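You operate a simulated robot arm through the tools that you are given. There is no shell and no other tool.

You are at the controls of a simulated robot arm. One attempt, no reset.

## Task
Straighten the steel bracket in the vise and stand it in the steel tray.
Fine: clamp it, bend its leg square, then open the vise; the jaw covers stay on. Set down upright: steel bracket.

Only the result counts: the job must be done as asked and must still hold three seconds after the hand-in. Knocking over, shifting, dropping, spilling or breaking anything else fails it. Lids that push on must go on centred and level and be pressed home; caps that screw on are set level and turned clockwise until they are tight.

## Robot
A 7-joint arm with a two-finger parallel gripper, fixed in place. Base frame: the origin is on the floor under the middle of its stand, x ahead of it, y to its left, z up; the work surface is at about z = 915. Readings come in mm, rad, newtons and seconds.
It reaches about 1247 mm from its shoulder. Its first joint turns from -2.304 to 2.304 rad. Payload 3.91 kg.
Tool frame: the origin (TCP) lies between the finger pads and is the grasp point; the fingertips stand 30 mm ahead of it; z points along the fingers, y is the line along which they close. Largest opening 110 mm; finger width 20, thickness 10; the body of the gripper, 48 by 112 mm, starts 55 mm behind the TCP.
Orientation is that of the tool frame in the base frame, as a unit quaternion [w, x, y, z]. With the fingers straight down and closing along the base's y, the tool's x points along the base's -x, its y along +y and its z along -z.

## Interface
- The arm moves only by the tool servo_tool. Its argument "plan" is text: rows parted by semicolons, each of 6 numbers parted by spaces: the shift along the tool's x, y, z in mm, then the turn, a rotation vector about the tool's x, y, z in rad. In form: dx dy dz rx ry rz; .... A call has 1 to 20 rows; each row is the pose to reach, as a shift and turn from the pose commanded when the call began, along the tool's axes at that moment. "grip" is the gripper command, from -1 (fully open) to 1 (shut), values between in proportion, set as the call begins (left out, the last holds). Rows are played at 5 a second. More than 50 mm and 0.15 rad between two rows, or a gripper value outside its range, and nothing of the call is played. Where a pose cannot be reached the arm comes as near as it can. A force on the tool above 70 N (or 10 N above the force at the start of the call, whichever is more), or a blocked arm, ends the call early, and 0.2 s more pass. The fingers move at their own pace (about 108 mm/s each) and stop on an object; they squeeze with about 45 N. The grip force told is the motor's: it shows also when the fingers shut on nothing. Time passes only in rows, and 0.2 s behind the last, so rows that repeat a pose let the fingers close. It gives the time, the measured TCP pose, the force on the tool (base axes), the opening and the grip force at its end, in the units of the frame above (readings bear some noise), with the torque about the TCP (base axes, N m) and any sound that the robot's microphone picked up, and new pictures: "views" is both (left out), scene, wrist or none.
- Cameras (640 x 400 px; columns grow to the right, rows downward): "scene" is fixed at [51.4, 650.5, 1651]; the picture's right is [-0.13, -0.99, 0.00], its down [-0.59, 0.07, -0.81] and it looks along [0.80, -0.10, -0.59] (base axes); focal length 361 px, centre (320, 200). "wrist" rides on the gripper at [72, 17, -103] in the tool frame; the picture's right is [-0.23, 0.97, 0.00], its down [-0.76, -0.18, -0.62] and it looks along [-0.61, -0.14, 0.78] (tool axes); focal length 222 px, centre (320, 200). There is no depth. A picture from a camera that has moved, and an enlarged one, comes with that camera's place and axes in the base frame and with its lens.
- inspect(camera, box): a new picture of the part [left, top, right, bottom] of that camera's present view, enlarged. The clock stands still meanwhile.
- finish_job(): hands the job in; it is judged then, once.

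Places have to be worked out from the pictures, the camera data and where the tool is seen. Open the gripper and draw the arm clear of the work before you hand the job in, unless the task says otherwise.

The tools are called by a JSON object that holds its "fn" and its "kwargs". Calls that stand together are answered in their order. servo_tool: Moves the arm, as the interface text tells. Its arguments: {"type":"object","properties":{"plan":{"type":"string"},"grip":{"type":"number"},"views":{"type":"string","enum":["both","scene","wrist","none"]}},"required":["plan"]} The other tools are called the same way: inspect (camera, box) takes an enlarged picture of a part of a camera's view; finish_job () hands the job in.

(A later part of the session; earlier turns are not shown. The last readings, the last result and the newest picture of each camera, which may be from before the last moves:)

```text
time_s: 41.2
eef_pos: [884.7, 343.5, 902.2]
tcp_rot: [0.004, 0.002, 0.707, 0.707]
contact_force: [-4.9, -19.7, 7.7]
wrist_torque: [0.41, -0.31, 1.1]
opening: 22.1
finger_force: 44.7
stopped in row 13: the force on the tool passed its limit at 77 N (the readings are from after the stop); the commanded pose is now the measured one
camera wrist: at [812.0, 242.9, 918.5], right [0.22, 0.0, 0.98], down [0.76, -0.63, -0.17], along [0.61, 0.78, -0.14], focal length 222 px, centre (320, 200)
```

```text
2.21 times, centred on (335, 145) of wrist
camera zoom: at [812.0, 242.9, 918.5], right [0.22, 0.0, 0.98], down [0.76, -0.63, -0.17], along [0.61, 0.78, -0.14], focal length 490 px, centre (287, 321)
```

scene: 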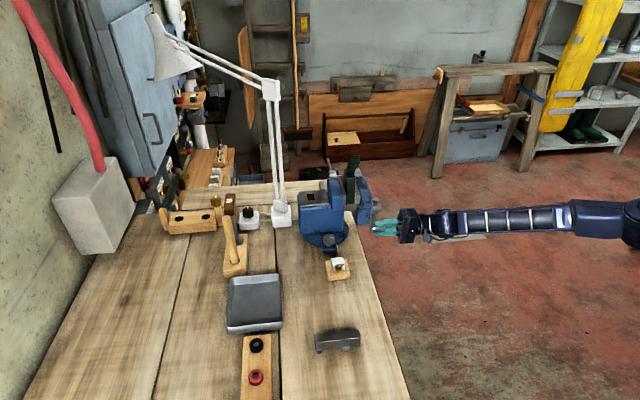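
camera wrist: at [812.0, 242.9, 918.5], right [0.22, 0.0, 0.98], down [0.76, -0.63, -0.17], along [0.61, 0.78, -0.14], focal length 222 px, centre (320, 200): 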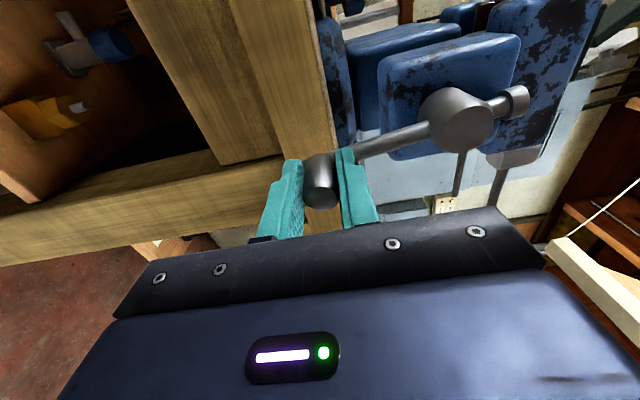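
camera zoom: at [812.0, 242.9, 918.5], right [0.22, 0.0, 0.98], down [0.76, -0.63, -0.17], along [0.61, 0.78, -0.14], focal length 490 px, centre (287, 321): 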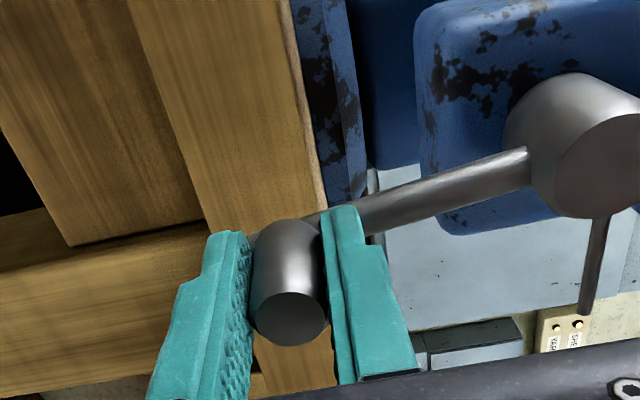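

The last 0.6 turn hardly moved the jaw; in total it has moved about 16.6 mm and the plate is seated against both covers, so I judge it clamped with some wind-up. I release the handle, back out, and check that the crank stays put.

{"fn": "servo_tool", "kwargs": {"plan": "0 0 0 0 0 0; 0 0 -1 0 0 0; 0 0 -2 0 0 0; 0 0 -30 0 0 0; 0 0 -65 0 0 0; 0 0 -100 0 0 0; 0 0 -100 0 0 0", "grip": -0.1, "views": "both"}}

{"fn": "inspect", "kwargs": {"camera": "wrist", "box": [270, 40, 510, 220]}}

{"fn": "inspect", "kwargs": {"camera": "scene", "box": [325, 150, 395, 250]}}

```text
time_s: 42.8
eef_pos: [884.4, 245.7, 901.2]
tcp_rot: [0.006, 0.001, 0.707, 0.707]
contact_force: [0.5, -0.2, -0.6]
wrist_torque: [-0.03, -0.02, -0.02]
opening: 60.4
finger_force: 0.0
camera wrist: at [810.9, 144.5, 917.6], right [0.22, 0.0, 0.97], down [0.76, -0.63, -0.17], along [0.61, 0.78, -0.14], focal length 222 px, centre (320, 200)
```

scene: 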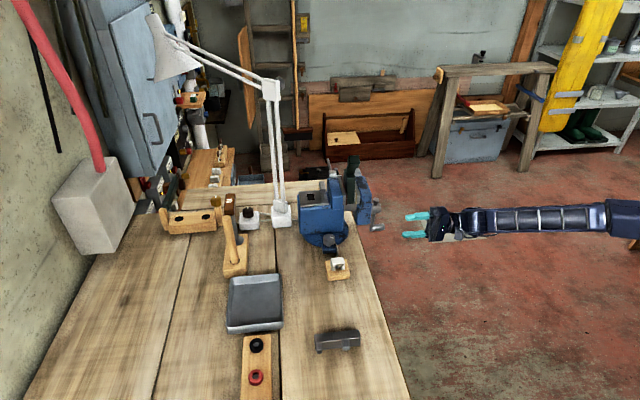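
wrist: 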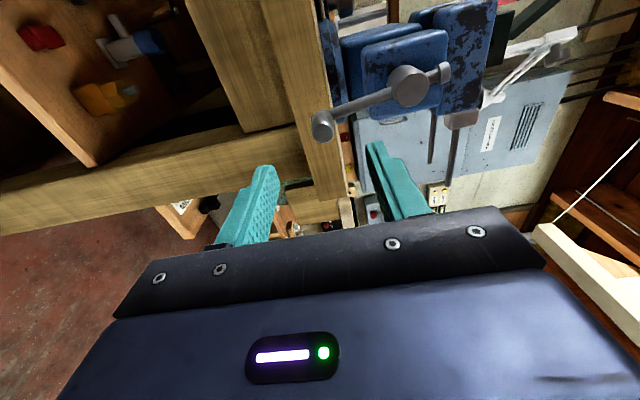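

```text
2.22 times, centred on (390, 130) of wrist
camera zoom: at [810.9, 144.5, 917.6], right [0.22, 0.0, 0.97], down [0.76, -0.63, -0.17], along [0.61, 0.78, -0.14], focal length 494 px, centre (164, 356)
```

zoom: 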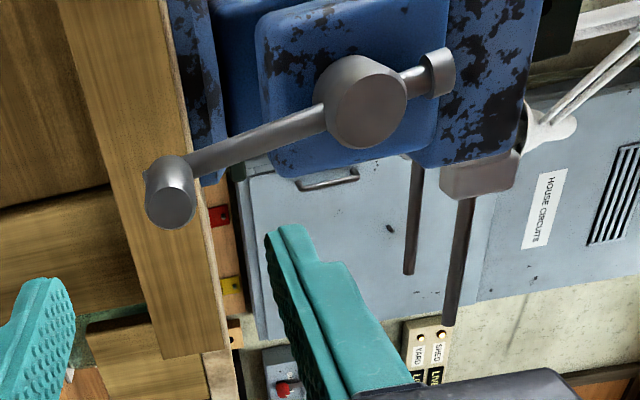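

```text
4.00 times, centred on (360, 200) of scene
camera zoom: at [51.4, 650.5, 1651.0], right [-0.13, -0.99, 0.0], down [-0.59, 0.07, -0.81], along [0.8, -0.1, -0.59], focal length 1444 px, centre (160, 200)
```

zoom: 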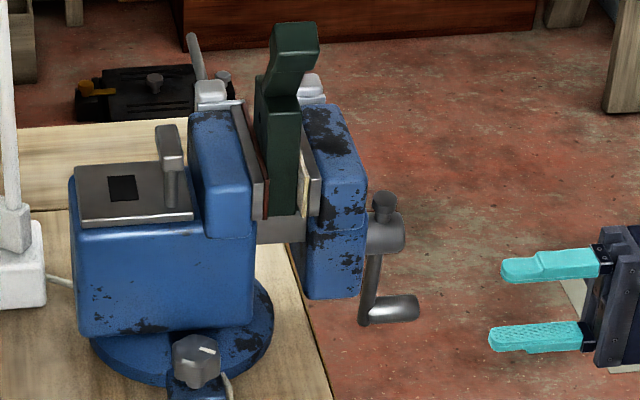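

The crank stays put. Now I swing back up to the view above the vise (fingers down, camera toward +y) to recheck the bracket before bending.

{"fn": "servo_tool", "kwargs": {"plan": "0 25 -10 0.071 0.071 -0.071; 0 50 -10 0.142 0.142 -0.142; 0 75 -10 0.213 0.213 -0.213; 0 100 -10 0.284 0.284 -0.284; 1 125 -10 0.356 0.356 -0.356; 1 150 -10 0.427 0.427 -0.427; 1 175 -10 0.498 0.498 -0.498; 1 200 -10 0.569 0.569 -0.569; 2 225 -10 0.640 0.640 -0.640; 2 250 -10 0.711 0.711 -0.711; 2 275 -10 0.782 0.782 -0.782; 3 300 -10 0.853 0.853 -0.853; 3 325 0 0.924 0.924 -0.924; 3 350 20 0.995 0.995 -0.995; 3.7 375 55 1.067 1.067 -1.067; 3.7 400 95 1.138 1.138 -1.138; 3.7 425 130 1.209 1.209 -1.209; 3.7 427 157 1.209 1.209 -1.209; 3.7 427 157 1.209 1.209 -1.209", "grip": 1, "views": "both"}}

{"fn": "inspect", "kwargs": {"camera": "wrist", "box": [280, 100, 380, 170]}}

{"fn": "inspect", "kwargs": {"camera": "wrist", "box": [240, 40, 400, 220]}}

```text
time_s: 46.8
eef_pos: [878.8, 402.5, 1328.0]
tcp_rot: [0.001, -0.704, 0.711, -0.002]
contact_force: [-0.3, 0.2, 0.1]
wrist_torque: [0.02, -0.03, 0.0]
opening: 0.0
finger_force: 37.2
camera wrist: at [861.5, 332.4, 1430.9], right [-0.97, 0.24, -0.01], down [0.18, 0.76, 0.62], along [0.15, 0.6, -0.78], focal length 222 px, centre (320, 200)
```

scene: 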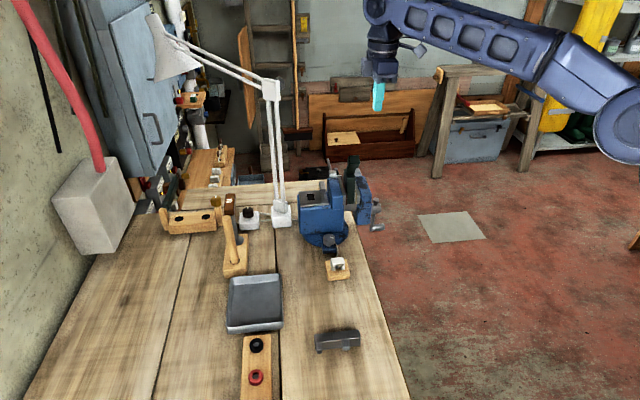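
wrist: 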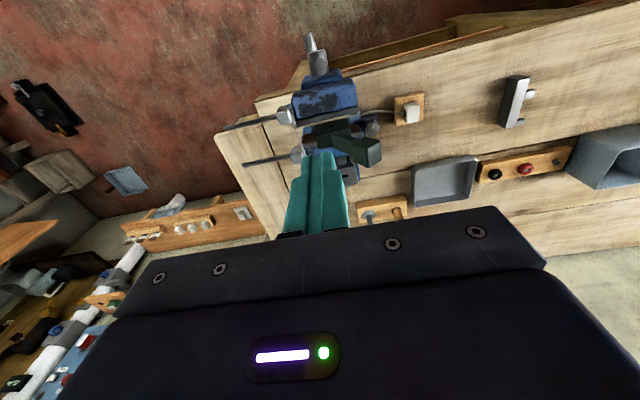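

```text
5.71 times, centred on (330, 135) of wrist
camera zoom: at [861.5, 332.4, 1430.9], right [-0.97, 0.24, -0.01], down [0.18, 0.76, 0.62], along [0.15, 0.6, -0.78], focal length 1269 px, centre (263, 571)
```

zoom: 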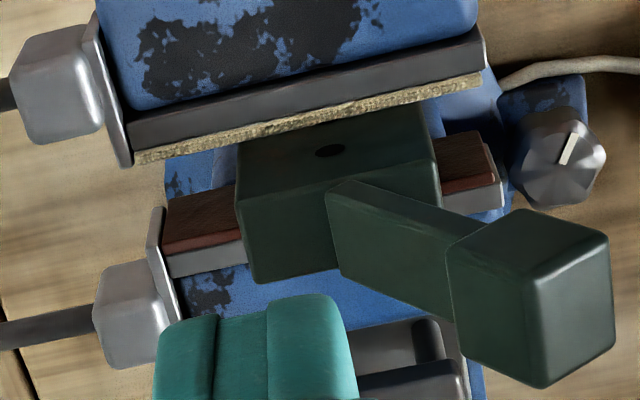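

```text
2.22 times, centred on (320, 130) of wrist
camera zoom: at [861.5, 332.4, 1430.9], right [-0.97, 0.24, -0.01], down [0.18, 0.76, 0.62], along [0.15, 0.6, -0.78], focal length 494 px, centre (320, 356)
```

zoom: 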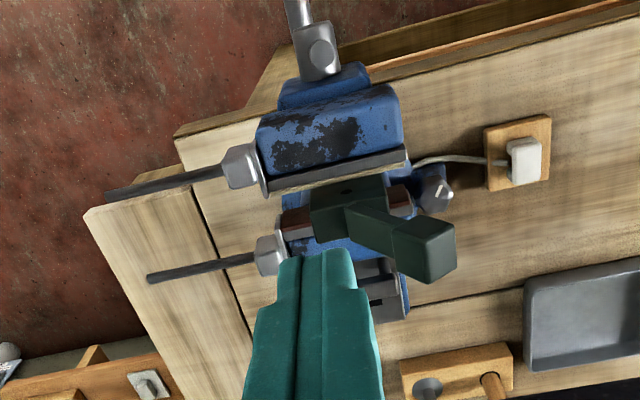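

Both covers now sit on the plate (gap of about 27 mm, equal to the plate's thickness), and the plate seems to have levelled as it clamped. I take a horizontal side view from -y to measure the leg's angle against the plate's edges.

{"fn": "servo_tool", "kwargs": {"plan": "22 0 15 0 -0.117 0; 44 0 29 0 -0.233 0; 66 0 44 0 -0.35 0; 88 0 59 0 -0.467 0; 110 0 73 0 -0.583 0; 131 0 88 0 -0.7 0; 131 0 88 0 -0.7 0", "views": "wrist"}}

{"fn": "inspect", "kwargs": {"camera": "wrist", "box": [270, 90, 390, 190]}}

```text
time_s: 48.4
eef_pos: [878.3, 272.0, 1241.0]
tcp_rot: [0.245, -0.662, 0.667, 0.24]
contact_force: [-0.6, 0.5, -0.3]
wrist_torque: [-0.03, 0.02, 0.02]
opening: 0.1
finger_force: 37.6
camera wrist: at [860.8, 151.9, 1272.5], right [-0.97, 0.18, 0.14], down [0.17, 0.18, 0.97], along [0.15, 0.97, -0.21], focal length 222 px, centre (320, 200)
```

wrist: 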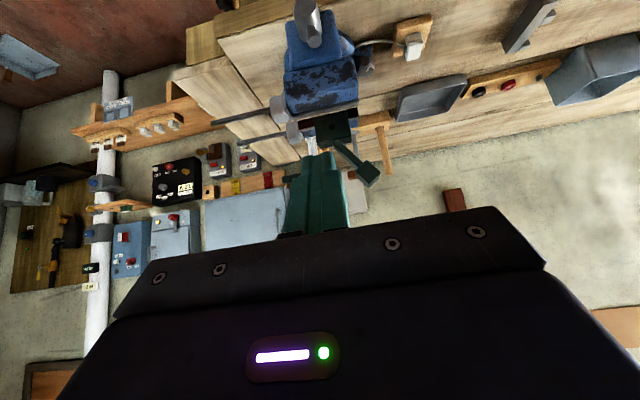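

```text
4.00 times, centred on (330, 140) of wrist
camera zoom: at [860.8, 151.9, 1272.5], right [-0.97, 0.18, 0.14], down [0.17, 0.18, 0.97], along [0.15, 0.97, -0.21], focal length 888 px, centre (280, 440)
```

zoom: 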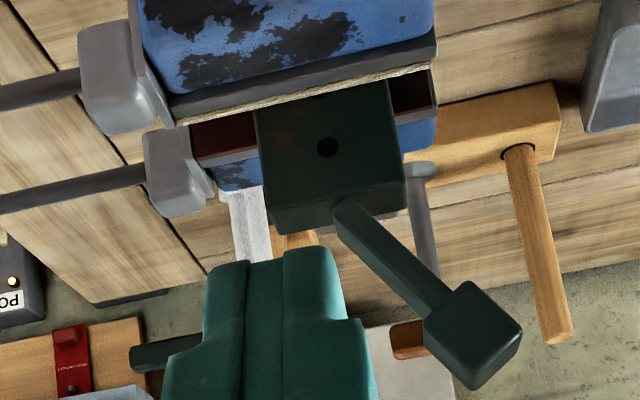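

In this view the leg leans about 32° toward -x while the plate itself is about 2° the other way, so the leg needs about 34° of bending toward +x. The pivot is near (873, 467, 1123) and the head centre near (836, 467, 1183). I bring the closed fingers down on the -x side of the head.

{"fn": "servo_tool", "kwargs": {"plan": "-2.6 21.6 -3 0 0.14 0; -5.2 43.2 -6.1 0 0.28 0; -7.7 64.8 -9.2 0 0.42 0; -10.3 86.4 -12.2 0 0.56 0; -12.9 108 -15.3 0 0.7 0; -50.2 108 16.1 0 0.7 0; -87.5 108 47.5 0 0.7 0; -124.8 108 78.9 0 0.7 0; -162.1 108 110.3 0 0.7 0; -138 108 139 0 0.7 0; -113.8 108 167.7 0 0.7 0; -113.8 108 167.7 0 0.7 0", "grip": 1, "views": "both"}}

{"fn": "inspect", "kwargs": {"camera": "scene", "box": [310, 120, 400, 220]}}

{"fn": "inspect", "kwargs": {"camera": "wrist", "box": [200, 60, 420, 240]}}

```text
time_s: 51.0
eef_pos: [772.5, 467.2, 1184.8]
tcp_rot: [0.001, -0.704, 0.71, -0.003]
contact_force: [0.6, 0.4, 0.6]
wrist_torque: [-0.01, -0.02, 0.0]
opening: 0.0
finger_force: 37.7
camera wrist: at [755.3, 397.6, 1287.4], right [-0.97, 0.24, 0.0], down [0.18, 0.76, 0.62], along [0.15, 0.6, -0.78], focal length 222 px, centre (320, 200)
```

scene: 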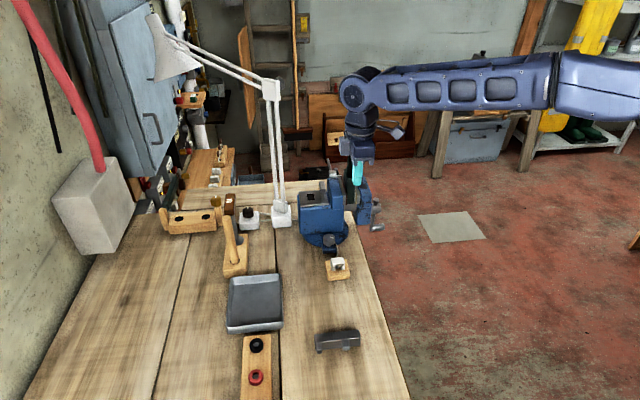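
wrist: 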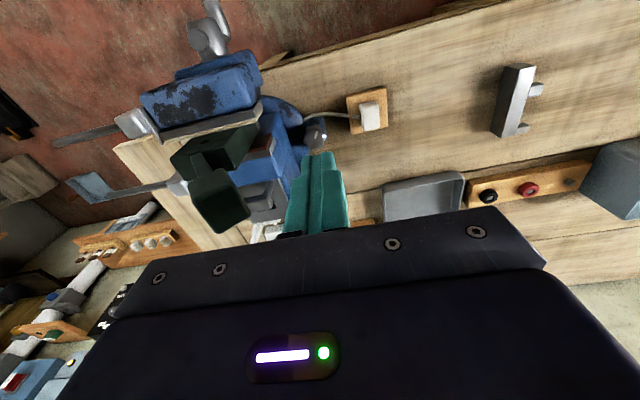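

```text
4.00 times, centred on (355, 170) of scene
camera zoom: at [51.4, 650.5, 1651.0], right [-0.13, -0.99, 0.0], down [-0.59, 0.07, -0.81], along [0.8, -0.1, -0.59], focal length 1444 px, centre (180, 320)
```

zoom: 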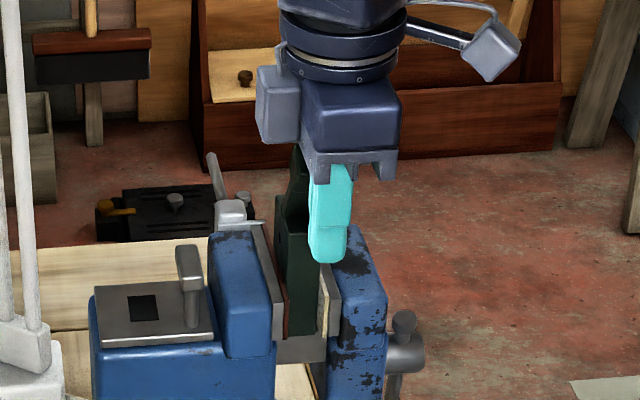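

```text
2.22 times, centred on (310, 150) of wrist
camera zoom: at [755.3, 397.6, 1287.4], right [-0.97, 0.24, 0.0], down [0.18, 0.76, 0.62], along [0.15, 0.6, -0.78], focal length 494 px, centre (342, 311)
```

zoom: 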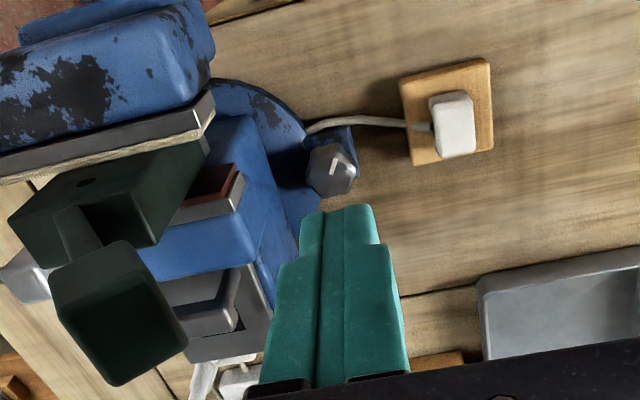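

The fingers are on the -x side at head height. I move in gently until contact and watch the force.

{"fn": "servo_tool", "kwargs": {"plan": "3 -12 0 0 0 0; 4 -24 0 0 0 0; 4 -32 0 0 0 0; 4 -37 0 0 0 0; 4 -41 0 0 0 0; 4 -45 0 0 0 0; 4 -45 0 0 0 0", "views": "scene"}}

{"fn": "inspect", "kwargs": {"camera": "scene", "box": [310, 120, 400, 220]}}

{"fn": "inspect", "kwargs": {"camera": "wrist", "box": [200, 60, 420, 240]}}

```text
time_s: 52.6
eef_pos: [818.0, 464.5, 1184.9]
tcp_rot: [0.001, -0.704, 0.71, -0.002]
contact_force: [-0.7, -1.1, -0.1]
wrist_torque: [-0.02, -0.01, 0.01]
opening: 0.0
finger_force: 38.0
```

scene: 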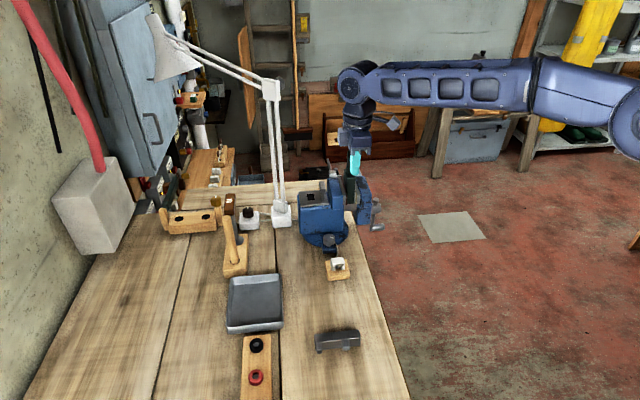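

```text
4.00 times, centred on (355, 170) of scene
camera zoom: at [51.4, 650.5, 1651.0], right [-0.13, -0.99, 0.0], down [-0.59, 0.07, -0.81], along [0.8, -0.1, -0.59], focal length 1444 px, centre (180, 320)
```

zoom: 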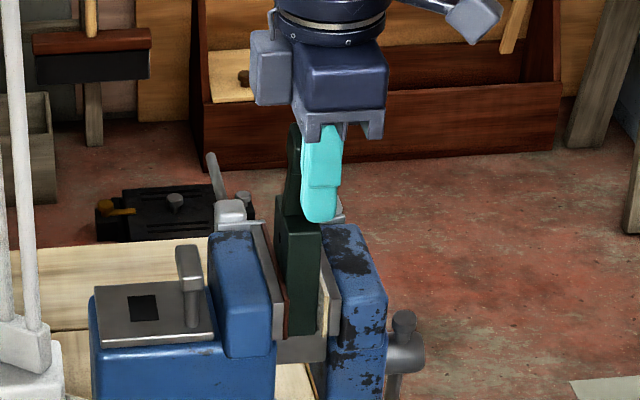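

```text
2.22 times, centred on (310, 150) of wrist
camera zoom: at [800.7, 393.6, 1287.7], right [-0.97, 0.24, -0.01], down [0.18, 0.76, 0.62], along [0.15, 0.6, -0.78], focal length 494 px, centre (342, 311)
```

zoom: 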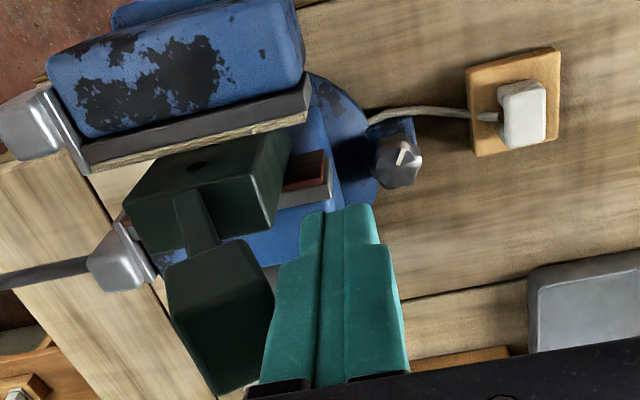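

No contact yet at x = 818, and the gap looks like a few mm. I continue in small steps.

{"fn": "servo_tool", "kwargs": {"plan": "0 -4 0 0 0 0; 0 -8 0 0 0 0; 0 -12 0 0 0 0; 0 -12 0 0 0 0", "views": "none"}}

{"fn": "inspect", "kwargs": {"camera": "wrist", "box": [200, 60, 420, 240]}}

```text
time_s: 53.6
eef_pos: [829.7, 463.2, 1186.3]
tcp_rot: [0.001, -0.704, 0.71, -0.003]
contact_force: [0.2, 0.5, 0.8]
wrist_torque: [-0.02, 0.01, 0.01]
opening: 0.0
finger_force: 37.6
```

```text
2.22 times, centred on (310, 150) of wrist
camera zoom: at [812.2, 393.0, 1288.0], right [-0.97, 0.24, 0.0], down [0.18, 0.76, 0.62], along [0.15, 0.6, -0.78], focal length 494 px, centre (342, 311)
```

zoom: 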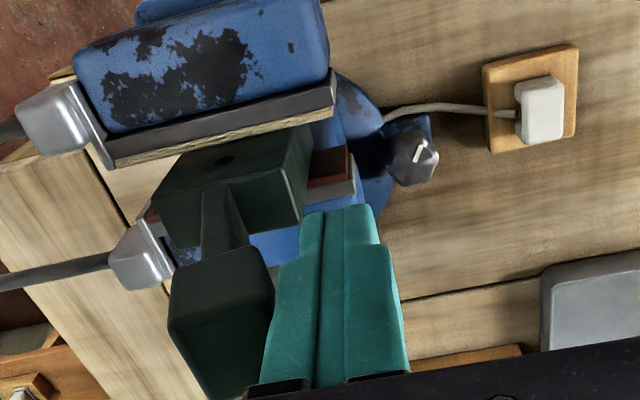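

The head is moving with the fingers at very low force, so the leg bends plastically. I push a little further, to about x = 842, and then measure.

{"fn": "servo_tool", "kwargs": {"plan": "0 -3 0 0 0 0; 0 -6 0 0 0 0; 0 -9 0 0 0 0; 0 -12 0 0 0 0; 0 -12 0 0 0 0", "views": "none"}}

{"fn": "inspect", "kwargs": {"camera": "wrist", "box": [200, 60, 420, 240]}}

{"fn": "inspect", "kwargs": {"camera": "scene", "box": [310, 120, 400, 220]}}

```text
time_s: 54.8
eef_pos: [842.1, 463.4, 1184.7]
tcp_rot: [0.001, -0.704, 0.71, -0.004]
contact_force: [0.6, 0.4, -0.4]
wrist_torque: [0.0, -0.03, 0.02]
opening: 0.0
finger_force: 37.4
```

```text
2.22 times, centred on (310, 150) of wrist
camera zoom: at [824.3, 393.0, 1287.8], right [-0.97, 0.24, -0.01], down [0.18, 0.76, 0.62], along [0.15, 0.6, -0.78], focal length 494 px, centre (342, 311)
```

zoom: 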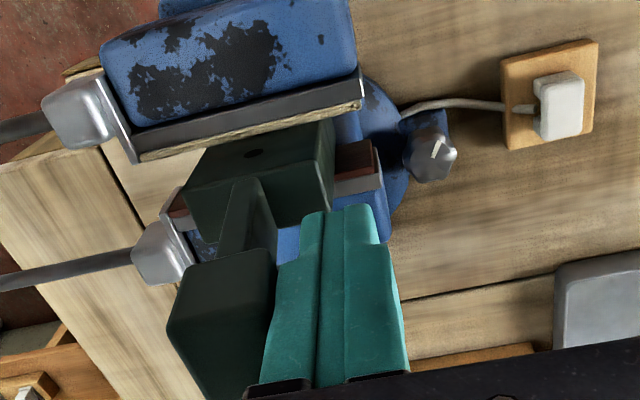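

```text
4.00 times, centred on (355, 170) of scene
camera zoom: at [51.4, 650.5, 1651.0], right [-0.13, -0.99, 0.0], down [-0.59, 0.07, -0.81], along [0.8, -0.1, -0.59], focal length 1444 px, centre (180, 320)
```

zoom: 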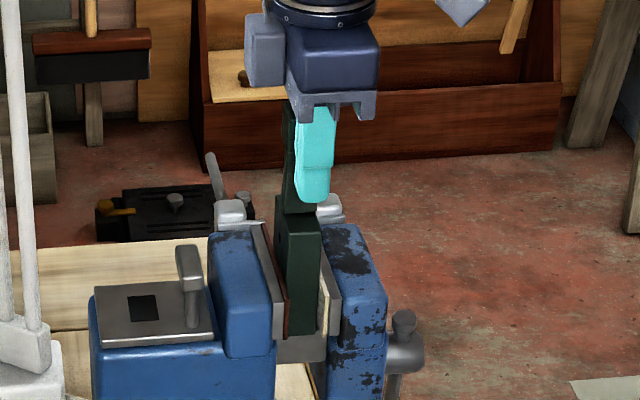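

The leg is following. To measure it I back off and return to the side view.

{"fn": "servo_tool", "kwargs": {"plan": "0 25 0 0 0 0; 0 42 -20 0 0 0; 0 42 -60 0 0 0; 0 42 -80 0 0 0; 45 42 -80 0 0 0; 90 36 -75 0 -0.14 0; 130 20 -70 0 -0.28 0; 160 0 -65 0 -0.42 0; 180 -18 -60 0 -0.56 0; 191 -36 -55 0 -0.7 0; 191 -36 -55 0 -0.7 0", "views": "wrist"}}

{"fn": "inspect", "kwargs": {"camera": "wrist", "box": [270, 90, 390, 190]}}

```text
time_s: 57.2
eef_pos: [876.1, 271.7, 1241.0]
tcp_rot: [0.246, -0.661, 0.667, 0.24]
contact_force: [0.1, 0.9, 1.0]
wrist_torque: [-0.02, -0.04, -0.03]
opening: 0.0
finger_force: 38.3
camera wrist: at [857.6, 152.3, 1272.4], right [-0.97, 0.18, 0.14], down [0.17, 0.18, 0.97], along [0.15, 0.97, -0.21], focal length 222 px, centre (320, 200)
```

wrist: 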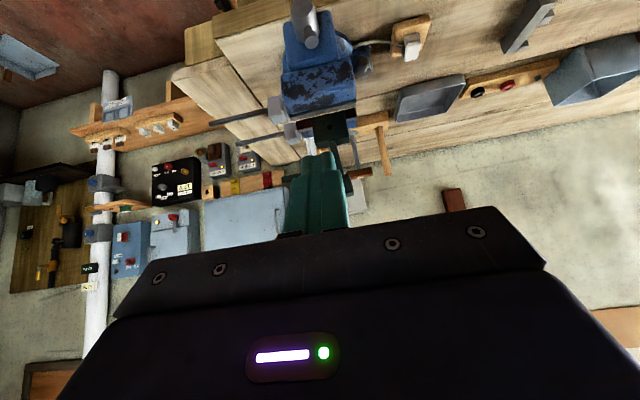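

```text
4.00 times, centred on (330, 140) of wrist
camera zoom: at [857.6, 152.3, 1272.4], right [-0.97, 0.18, 0.14], down [0.17, 0.18, 0.97], along [0.15, 0.97, -0.21], focal length 888 px, centre (280, 440)
```

zoom: 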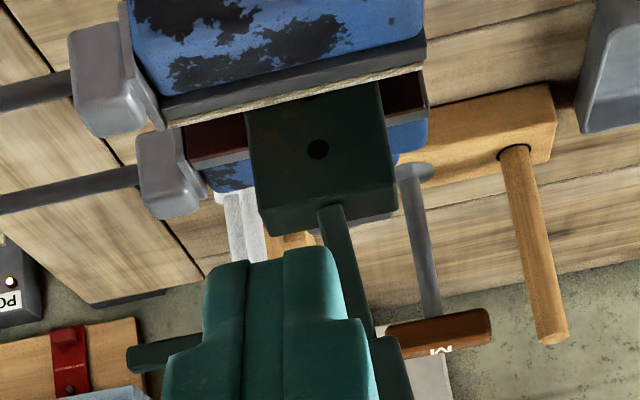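

The closed fingers hide the head, so I open them for the view.

{"fn": "servo_tool", "kwargs": {"plan": "0 0 0 0 0 0; 0 0 0 0 0 0; 0 0 0 0 0 0", "grip": -1, "views": "none"}}

{"fn": "inspect", "kwargs": {"camera": "wrist", "box": [270, 90, 390, 190]}}

```text
time_s: 58.0
eef_pos: [875.2, 272.1, 1240.6]
tcp_rot: [0.244, -0.662, 0.667, 0.239]
contact_force: [-0.4, -0.6, 0.6]
wrist_torque: [0.02, 0.0, 0.04]
opening: 109.8
finger_force: 0.1
```

```text
4.00 times, centred on (330, 140) of wrist
camera zoom: at [857.6, 152.3, 1272.6], right [-0.97, 0.18, 0.14], down [0.17, 0.18, 0.97], along [0.15, 0.97, -0.21], focal length 888 px, centre (280, 440)
```

zoom: 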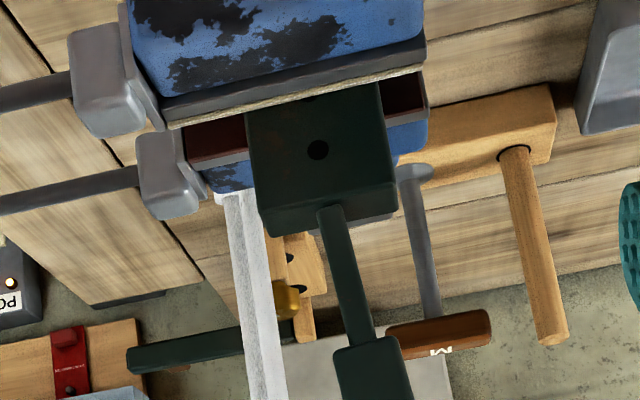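

The leg's remaining lean relative to the plate is about 6°. I zoom further for a more accurate edge measurement.

{"fn": "inspect", "kwargs": {"camera": "wrist", "box": [305, 108, 369, 148]}}

{"fn": "inspect", "kwargs": {"camera": "wrist", "box": [316, 140, 380, 180]}}

{"fn": "inspect", "kwargs": {"camera": "wrist", "box": [316, 165, 380, 205]}}

```text
10.00 times, centred on (337, 128) of wrist
camera zoom: at [857.6, 152.3, 1272.6], right [-0.97, 0.18, 0.14], down [0.17, 0.18, 0.97], along [0.15, 0.97, -0.21], focal length 2221 px, centre (150, 920)
```

zoom: 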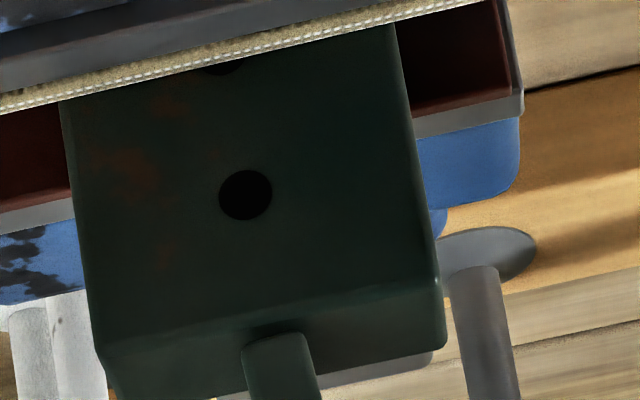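

```text
10.00 times, centred on (348, 160) of wrist
camera zoom: at [857.6, 152.3, 1272.6], right [-0.97, 0.18, 0.14], down [0.17, 0.18, 0.97], along [0.15, 0.97, -0.21], focal length 2221 px, centre (40, 600)
```

zoom: 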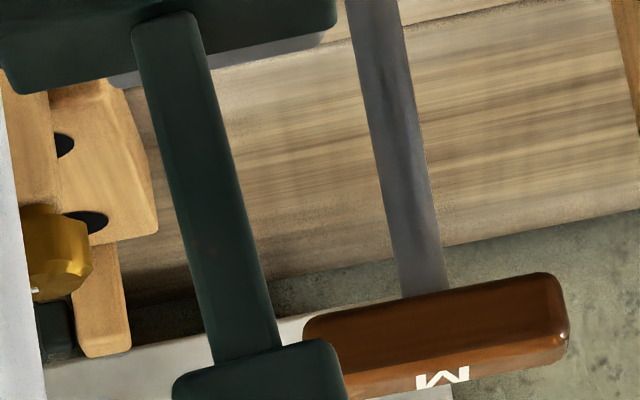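

```text
10.00 times, centred on (348, 185) of wrist
camera zoom: at [857.6, 152.3, 1272.6], right [-0.97, 0.18, 0.14], down [0.17, 0.18, 0.97], along [0.15, 0.97, -0.21], focal length 2221 px, centre (40, 350)
```

zoom: 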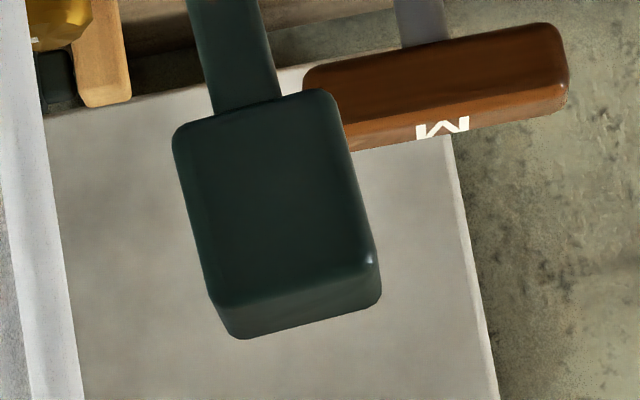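

The sharper zoom gives the plate vertical (about 0°) and the leg at about 3.6°, so roughly 4.3 mm more is needed at head height. I return along the same path and push 4.3 mm beyond the earlier end point.

{"fn": "servo_tool", "kwargs": {"plan": "-3.2 15.6 -3.8 0 0.14 0; -6.4 31.2 -7.6 0 0.28 0; -9.7 46.8 -11.5 0 0.42 0; -12.9 62.4 -15.3 0 0.56 0; -16.1 78 -19.1 0 0.7 0; -52.6 78 11.7 0 0.7 0; -89.2 78 42.4 0 0.7 0; -125.7 78 73.2 0 0.7 0; -162.2 78 103.9 0 0.7 0; -136.5 78 134.5 0 0.7 0; -110.7 78 165.1 0 0.7 0; -110.7 60 165.1 0 0.7 0; -110.7 45 165.1 0 0.7 0; -110.7 38 165.1 0 0.7 0; -110.7 35 165.1 0 0.7 0; -110.7 33 165.1 0 0.7 0; -110.7 31.7 165.1 0 0.7 0; -110.7 31.7 165.1 0 0.7 0", "grip": 1, "views": "wrist"}}

```text
time_s: 61.8
eef_pos: [846.4, 463.9, 1185.7]
tcp_rot: [0.001, -0.704, 0.71, -0.002]
contact_force: [0.9, 0.1, 0.0]
wrist_torque: [0.01, -0.02, 0.02]
opening: 0.0
finger_force: 37.5
camera wrist: at [828.3, 393.0, 1288.2], right [-0.97, 0.24, 0.0], down [0.18, 0.76, 0.62], along [0.15, 0.6, -0.78], focal length 222 px, centre (320, 200)
```

wrist: 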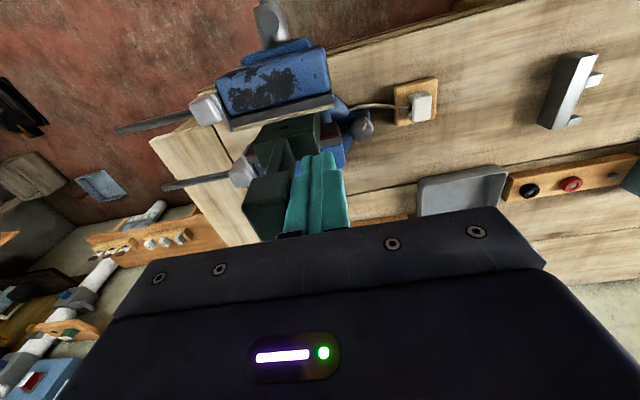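

I pushed to x = 846.4 and now return to the same side view with open fingers to measure again.

{"fn": "servo_tool", "kwargs": {"plan": "0 25 0 0 0 0; 0 46 -20 0 0 0; 0 46 -60 0 0 0; 0 46 -80 0 0 0; 45 46 -80 0 0 0; 90 40 -75 0 -0.14 0; 130 24 -70 0 -0.28 0; 160 4 -65 0 -0.42 0; 180 -14 -60 0 -0.56 0; 191 -31.7 -55 0 -0.7 0; 191 -31.7 -55 0 -0.7 0", "views": "none"}}

{"fn": "servo_tool", "kwargs": {"plan": "0 0 0 0 0 0; 0 0 0 0 0 0; 0 0 0 0 0 0", "grip": -1, "views": "none"}}

{"fn": "inspect", "kwargs": {"camera": "wrist", "box": [305, 108, 369, 148]}}

{"fn": "inspect", "kwargs": {"camera": "wrist", "box": [316, 140, 380, 180]}}

{"fn": "inspect", "kwargs": {"camera": "wrist", "box": [316, 165, 380, 205]}}

```text
time_s: 64.2
eef_pos: [875.0, 271.8, 1240.8]
tcp_rot: [0.246, -0.661, 0.667, 0.239]
contact_force: [0.0, 0.5, 0.3]
wrist_torque: [-0.01, -0.01, 0.0]
opening: 0.0
finger_force: 37.8
```

```text
time_s: 65.0
eef_pos: [876.3, 271.5, 1241.1]
tcp_rot: [0.243, -0.662, 0.668, 0.239]
contact_force: [-0.1, 1.1, -0.4]
wrist_torque: [0.0, 0.01, 0.01]
opening: 109.8
finger_force: 0.1
```

```text
10.00 times, centred on (337, 128) of wrist
camera zoom: at [857.5, 151.7, 1273.1], right [-0.97, 0.18, 0.14], down [0.17, 0.18, 0.97], along [0.15, 0.97, -0.21], focal length 2221 px, centre (150, 920)
```

zoom: 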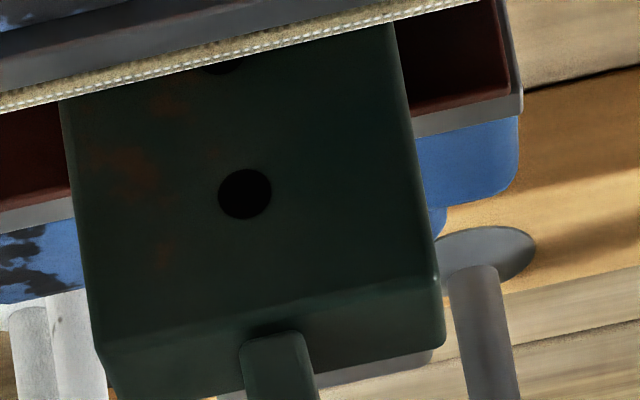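

```text
10.00 times, centred on (348, 160) of wrist
camera zoom: at [857.5, 151.7, 1273.1], right [-0.97, 0.18, 0.14], down [0.17, 0.18, 0.97], along [0.15, 0.97, -0.21], focal length 2221 px, centre (40, 600)
```

zoom: 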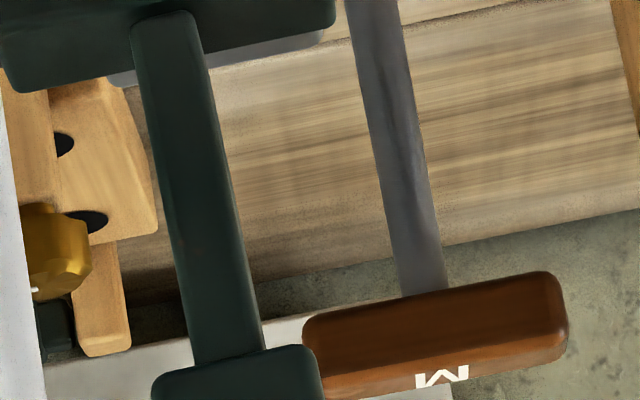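

```text
10.00 times, centred on (348, 185) of wrist
camera zoom: at [857.5, 151.7, 1273.1], right [-0.97, 0.18, 0.14], down [0.17, 0.18, 0.97], along [0.15, 0.97, -0.21], focal length 2221 px, centre (40, 350)
```

zoom: 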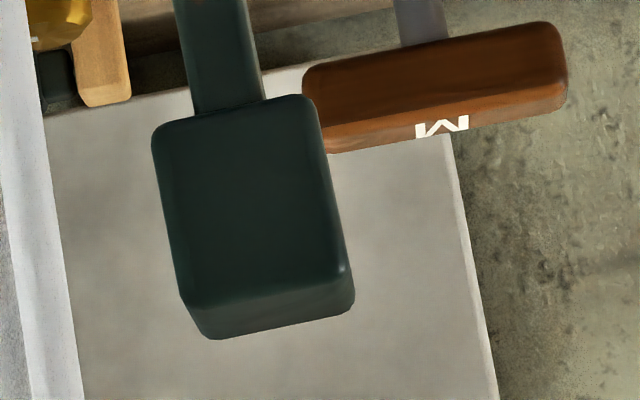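

About 1.4° remains (roughly 1.7 mm at the head). I repeat the path and push 1.8 mm past the last end point.

{"fn": "servo_tool", "kwargs": {"plan": "-3.2 15.6 -3.8 0 0.14 0; -6.4 31.2 -7.6 0 0.28 0; -9.7 46.8 -11.5 0 0.42 0; -12.9 62.4 -15.3 0 0.56 0; -16.1 78 -19.1 0 0.7 0; -52.6 78 11.7 0 0.7 0; -89.2 78 42.4 0 0.7 0; -125.7 78 73.2 0 0.7 0; -162.2 78 103.9 0 0.7 0; -136.5 78 134.5 0 0.7 0; -110.7 78 165.1 0 0.7 0; -110.7 60 165.1 0 0.7 0; -110.7 45 165.1 0 0.7 0; -110.7 37 165.1 0 0.7 0; -110.7 33 165.1 0 0.7 0; -110.7 31 165.1 0 0.7 0; -110.7 29.9 165.1 0 0.7 0; -110.7 29.9 165.1 0 0.7 0", "grip": 1, "views": "none"}}

{"fn": "servo_tool", "kwargs": {"plan": "0 25 0 0 0 0; 0 46 -20 0 0 0; 0 46 -60 0 0 0; 0 46 -80 0 0 0; 45 46 -80 0 0 0; 90 40 -75 0 -0.14 0; 130 24 -70 0 -0.28 0; 160 4 -65 0 -0.42 0; 180 -14 -60 0 -0.56 0; 191 -29.9 -55 0 -0.7 0; 191 -29.9 -55 0 -0.7 0", "views": "none"}}

{"fn": "servo_tool", "kwargs": {"plan": "0 0 0 0 0 0; 0 0 0 0 0 0; 0 0 0 0 0 0", "grip": -1, "views": "none"}}

{"fn": "inspect", "kwargs": {"camera": "wrist", "box": [305, 108, 369, 148]}}

{"fn": "inspect", "kwargs": {"camera": "wrist", "box": [316, 140, 380, 180]}}

{"fn": "inspect", "kwargs": {"camera": "wrist", "box": [316, 165, 380, 205]}}

```text
time_s: 68.8
eef_pos: [848.4, 463.8, 1185.1]
tcp_rot: [0.0, -0.704, 0.71, -0.002]
contact_force: [0.2, -0.4, -0.1]
wrist_torque: [-0.02, -0.01, -0.01]
opening: 0.0
finger_force: 37.6
```

```text
time_s: 71.2
eef_pos: [877.5, 272.5, 1242.7]
tcp_rot: [0.246, -0.662, 0.667, 0.24]
contact_force: [-0.4, 0.6, 1.1]
wrist_torque: [0.01, -0.02, -0.01]
opening: 0.0
finger_force: 37.3
```

```text
time_s: 72.0
eef_pos: [876.6, 272.5, 1242.3]
tcp_rot: [0.245, -0.662, 0.666, 0.24]
contact_force: [-0.2, 1.2, 0.0]
wrist_torque: [-0.01, 0.0, -0.01]
opening: 109.9
finger_force: 0.0
```

```text
10.00 times, centred on (337, 128) of wrist
camera zoom: at [858.8, 152.2, 1273.7], right [-0.97, 0.18, 0.14], down [0.17, 0.18, 0.97], along [0.15, 0.97, -0.21], focal length 2221 px, centre (150, 920)
```

zoom: 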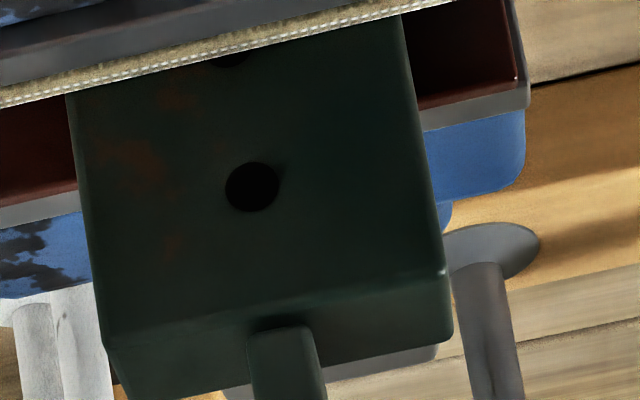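

```text
10.00 times, centred on (348, 160) of wrist
camera zoom: at [858.8, 152.2, 1273.7], right [-0.97, 0.18, 0.14], down [0.17, 0.18, 0.97], along [0.15, 0.97, -0.21], focal length 2221 px, centre (40, 600)
```

zoom: 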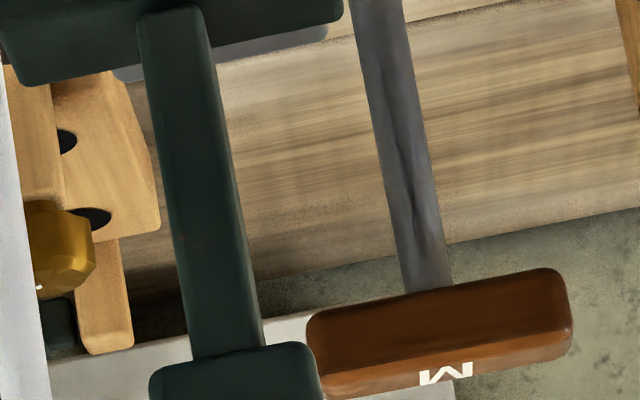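

```text
10.00 times, centred on (348, 185) of wrist
camera zoom: at [858.8, 152.2, 1273.7], right [-0.97, 0.18, 0.14], down [0.17, 0.18, 0.97], along [0.15, 0.97, -0.21], focal length 2221 px, centre (40, 350)
```

zoom: 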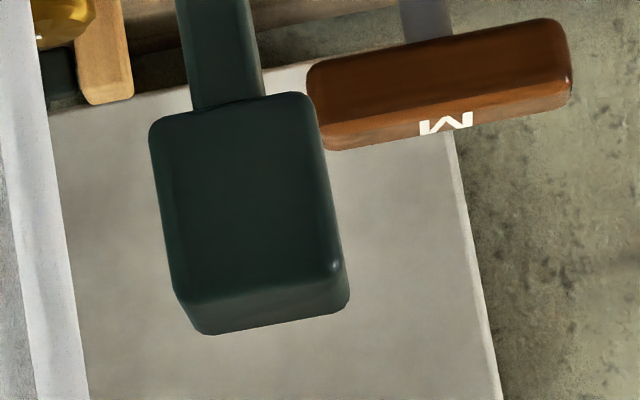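

The leg now reads within about 0.4° of the plate's edges, so it is square. Next is opening the vise: I swing back to the front of the crank handle with the fingers half open.

{"fn": "servo_tool", "kwargs": {"plan": "18.4 -0.9 18.6 -0.0523 -0.0523 0.1125; 36.8 -1.8 37.2 -0.1046 -0.1046 0.2249; 55.3 -2.6 55.8 -0.1569 -0.1569 0.3374; 73.7 -3.5 74.4 -0.2092 -0.2092 0.4498; 92.1 -4.4 93 -0.2615 -0.2615 0.5623; 110.5 -5.3 111.7 -0.3138 -0.3138 0.6747; 128.9 -6.1 130.3 -0.3661 -0.3661 0.7872; 147.4 -7 148.9 -0.4184 -0.4184 0.8996; 165.8 -7.9 167.5 -0.4707 -0.4707 1.0121; 184.2 -8.8 186.1 -0.523 -0.523 1.1245; 202.6 -9.6 204.7 -0.5753 -0.5753 1.237; 221 -10.5 223.3 -0.6276 -0.6276 1.3494; 239.5 -11.4 241.9 -0.68 -0.68 1.4618; 239.5 -11.4 241.9 -0.68 -0.68 1.4618", "grip": -0.1, "views": "both"}}

{"fn": "inspect", "kwargs": {"camera": "wrist", "box": [270, 40, 510, 220]}}

```text
time_s: 75.0
eef_pos: [887.4, 243.2, 902.3]
tcp_rot: [0.004, 0.002, 0.707, 0.707]
contact_force: [-0.8, -0.4, 0.4]
wrist_torque: [0.04, 0.0, -0.01]
opening: 60.4
finger_force: 0.0
camera wrist: at [815.0, 143.1, 917.9], right [0.22, 0.0, 0.97], down [0.76, -0.63, -0.17], along [0.61, 0.78, -0.14], focal length 222 px, centre (320, 200)
```

scene: 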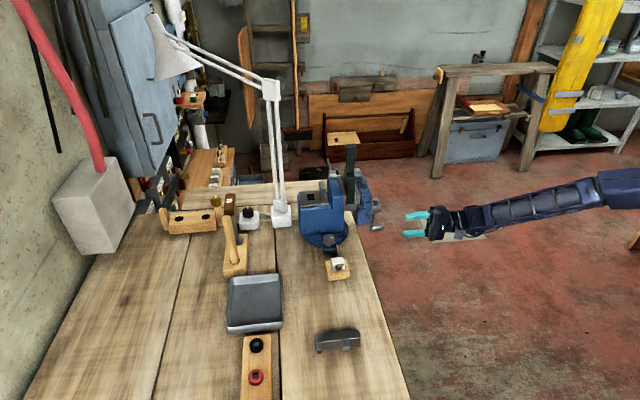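
wrist: 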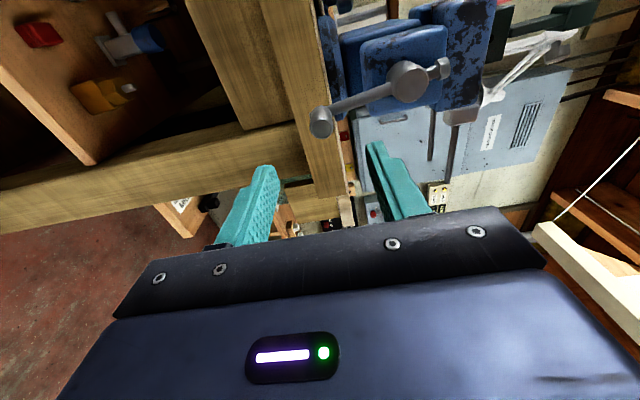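

```text
2.22 times, centred on (390, 130) of wrist
camera zoom: at [815.0, 143.1, 917.9], right [0.22, 0.0, 0.97], down [0.76, -0.63, -0.17], along [0.61, 0.78, -0.14], focal length 494 px, centre (164, 356)
```

zoom: 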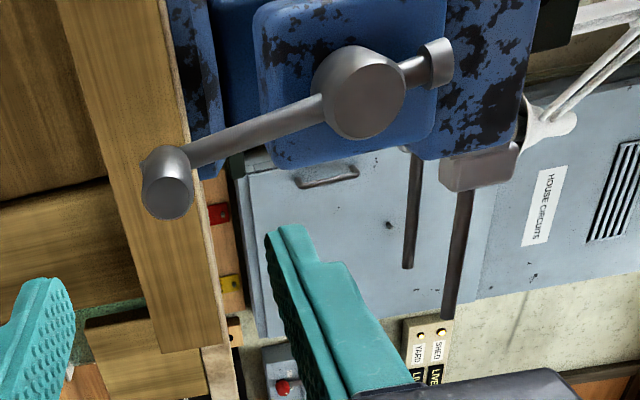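

The handle is aligned with the TCP at about (887.5, 902). I move in to y ≈ 341 (just short of the crank arm) and grip.

{"fn": "servo_tool", "kwargs": {"plan": "0 0 30 0 0 0; 0 0 60 0 0 0; 0 0 85 0 0 0; 0 0.5 97 0 0 0; 0 0.5 97 0 0 0", "views": "none"}}

{"fn": "servo_tool", "kwargs": {"plan": "0 0 0 0 0 0; 0 0 0 0 0 0; 0 0 0 0 0 0; 0 0 0 0 0 0", "grip": 1, "views": "wrist"}}

{"fn": "inspect", "kwargs": {"camera": "wrist", "box": [220, 80, 420, 230]}}

```text
time_s: 76.2
eef_pos: [891.0, 342.3, 902.8]
tcp_rot: [0.005, 0.002, 0.707, 0.707]
contact_force: [-0.8, -0.5, -1.2]
wrist_torque: [0.01, -0.02, 0.06]
opening: 60.5
finger_force: 0.0
```

```text
time_s: 77.2
eef_pos: [890.2, 342.8, 902.5]
tcp_rot: [0.005, 0.002, 0.708, 0.707]
contact_force: [0.2, 1.6, 5.8]
wrist_torque: [0.19, 0.11, -0.18]
opening: 21.5
finger_force: 45.0
camera wrist: at [816.8, 241.1, 918.7], right [0.22, 0.0, 0.97], down [0.76, -0.63, -0.17], along [0.61, 0.78, -0.14], focal length 222 px, centre (320, 200)
```

wrist: 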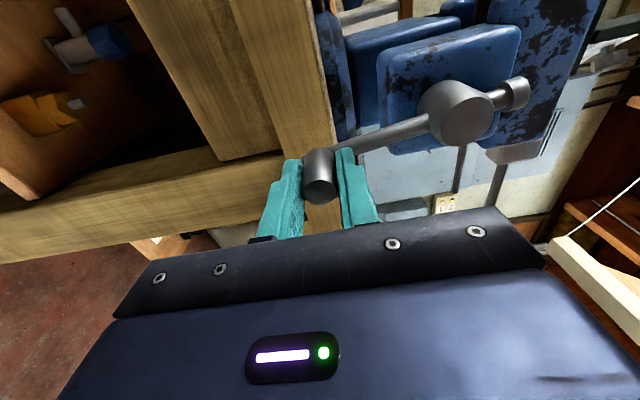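

```text
2.67 times, centred on (320, 155) of wrist
camera zoom: at [816.8, 241.1, 918.7], right [0.22, 0.0, 0.97], down [0.76, -0.63, -0.17], along [0.61, 0.78, -0.14], focal length 592 px, centre (320, 320)
```

zoom: 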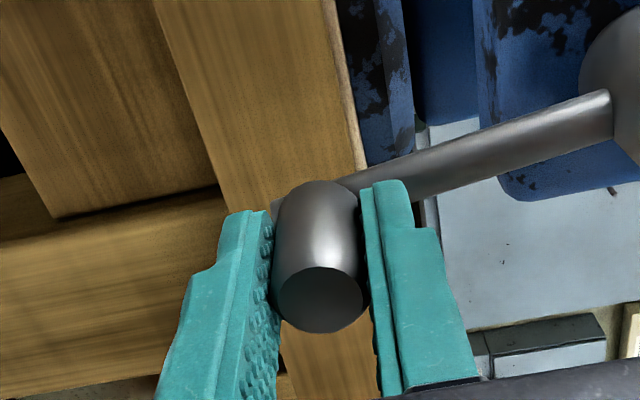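

The pin is centred and held. I turn counter-clockwise (bottom toward +x) in a short arc first.

{"fn": "servo_tool", "kwargs": {"plan": "-7.5 1.4 0 0 0 0; -15.3 3.3 -0.3 0 0 0; -31.5 10.2 -0.7 0 0 0; -46 20.1 -1.1 0 0 0; -58.2 32.7 -1.5 0 0 0; -58.2 32.7 -1.5 0 0 0", "views": "wrist"}}

{"fn": "inspect", "kwargs": {"camera": "wrist", "box": [220, 80, 420, 230]}}

```text
time_s: 78.6
eef_pos: [953.6, 334.8, 935.9]
tcp_rot: [0.008, 0.003, 0.708, 0.706]
contact_force: [27.3, -5.2, -24.4]
wrist_torque: [0.69, -0.18, -0.76]
opening: 22.0
finger_force: 44.7
camera wrist: at [878.9, 235.6, 952.3], right [0.22, 0.0, 0.98], down [0.75, -0.64, -0.17], along [0.62, 0.77, -0.14], focal length 222 px, centre (320, 200)
```

wrist: 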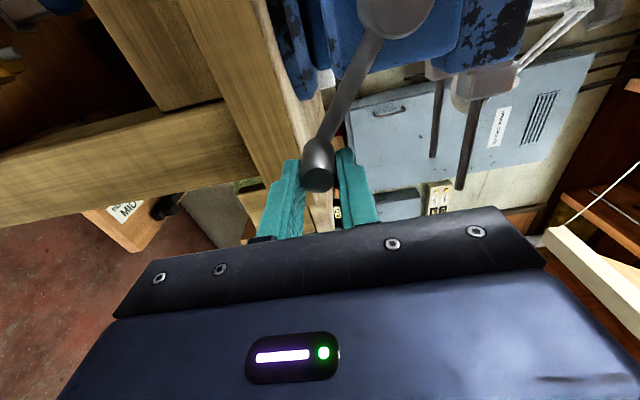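

```text
2.67 times, centred on (320, 155) of wrist
camera zoom: at [878.9, 235.6, 952.3], right [0.22, 0.0, 0.98], down [0.75, -0.64, -0.17], along [0.62, 0.77, -0.14], focal length 592 px, centre (320, 320)
```

zoom: 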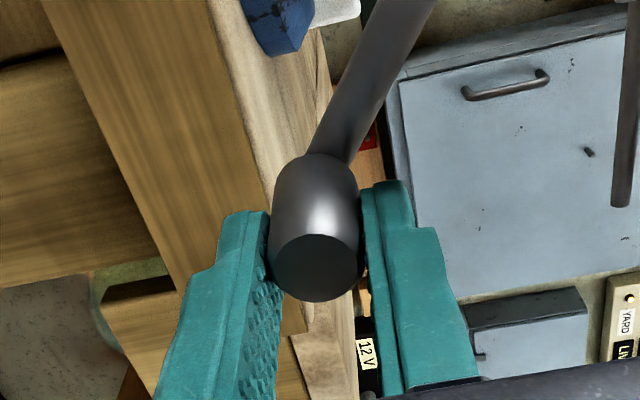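

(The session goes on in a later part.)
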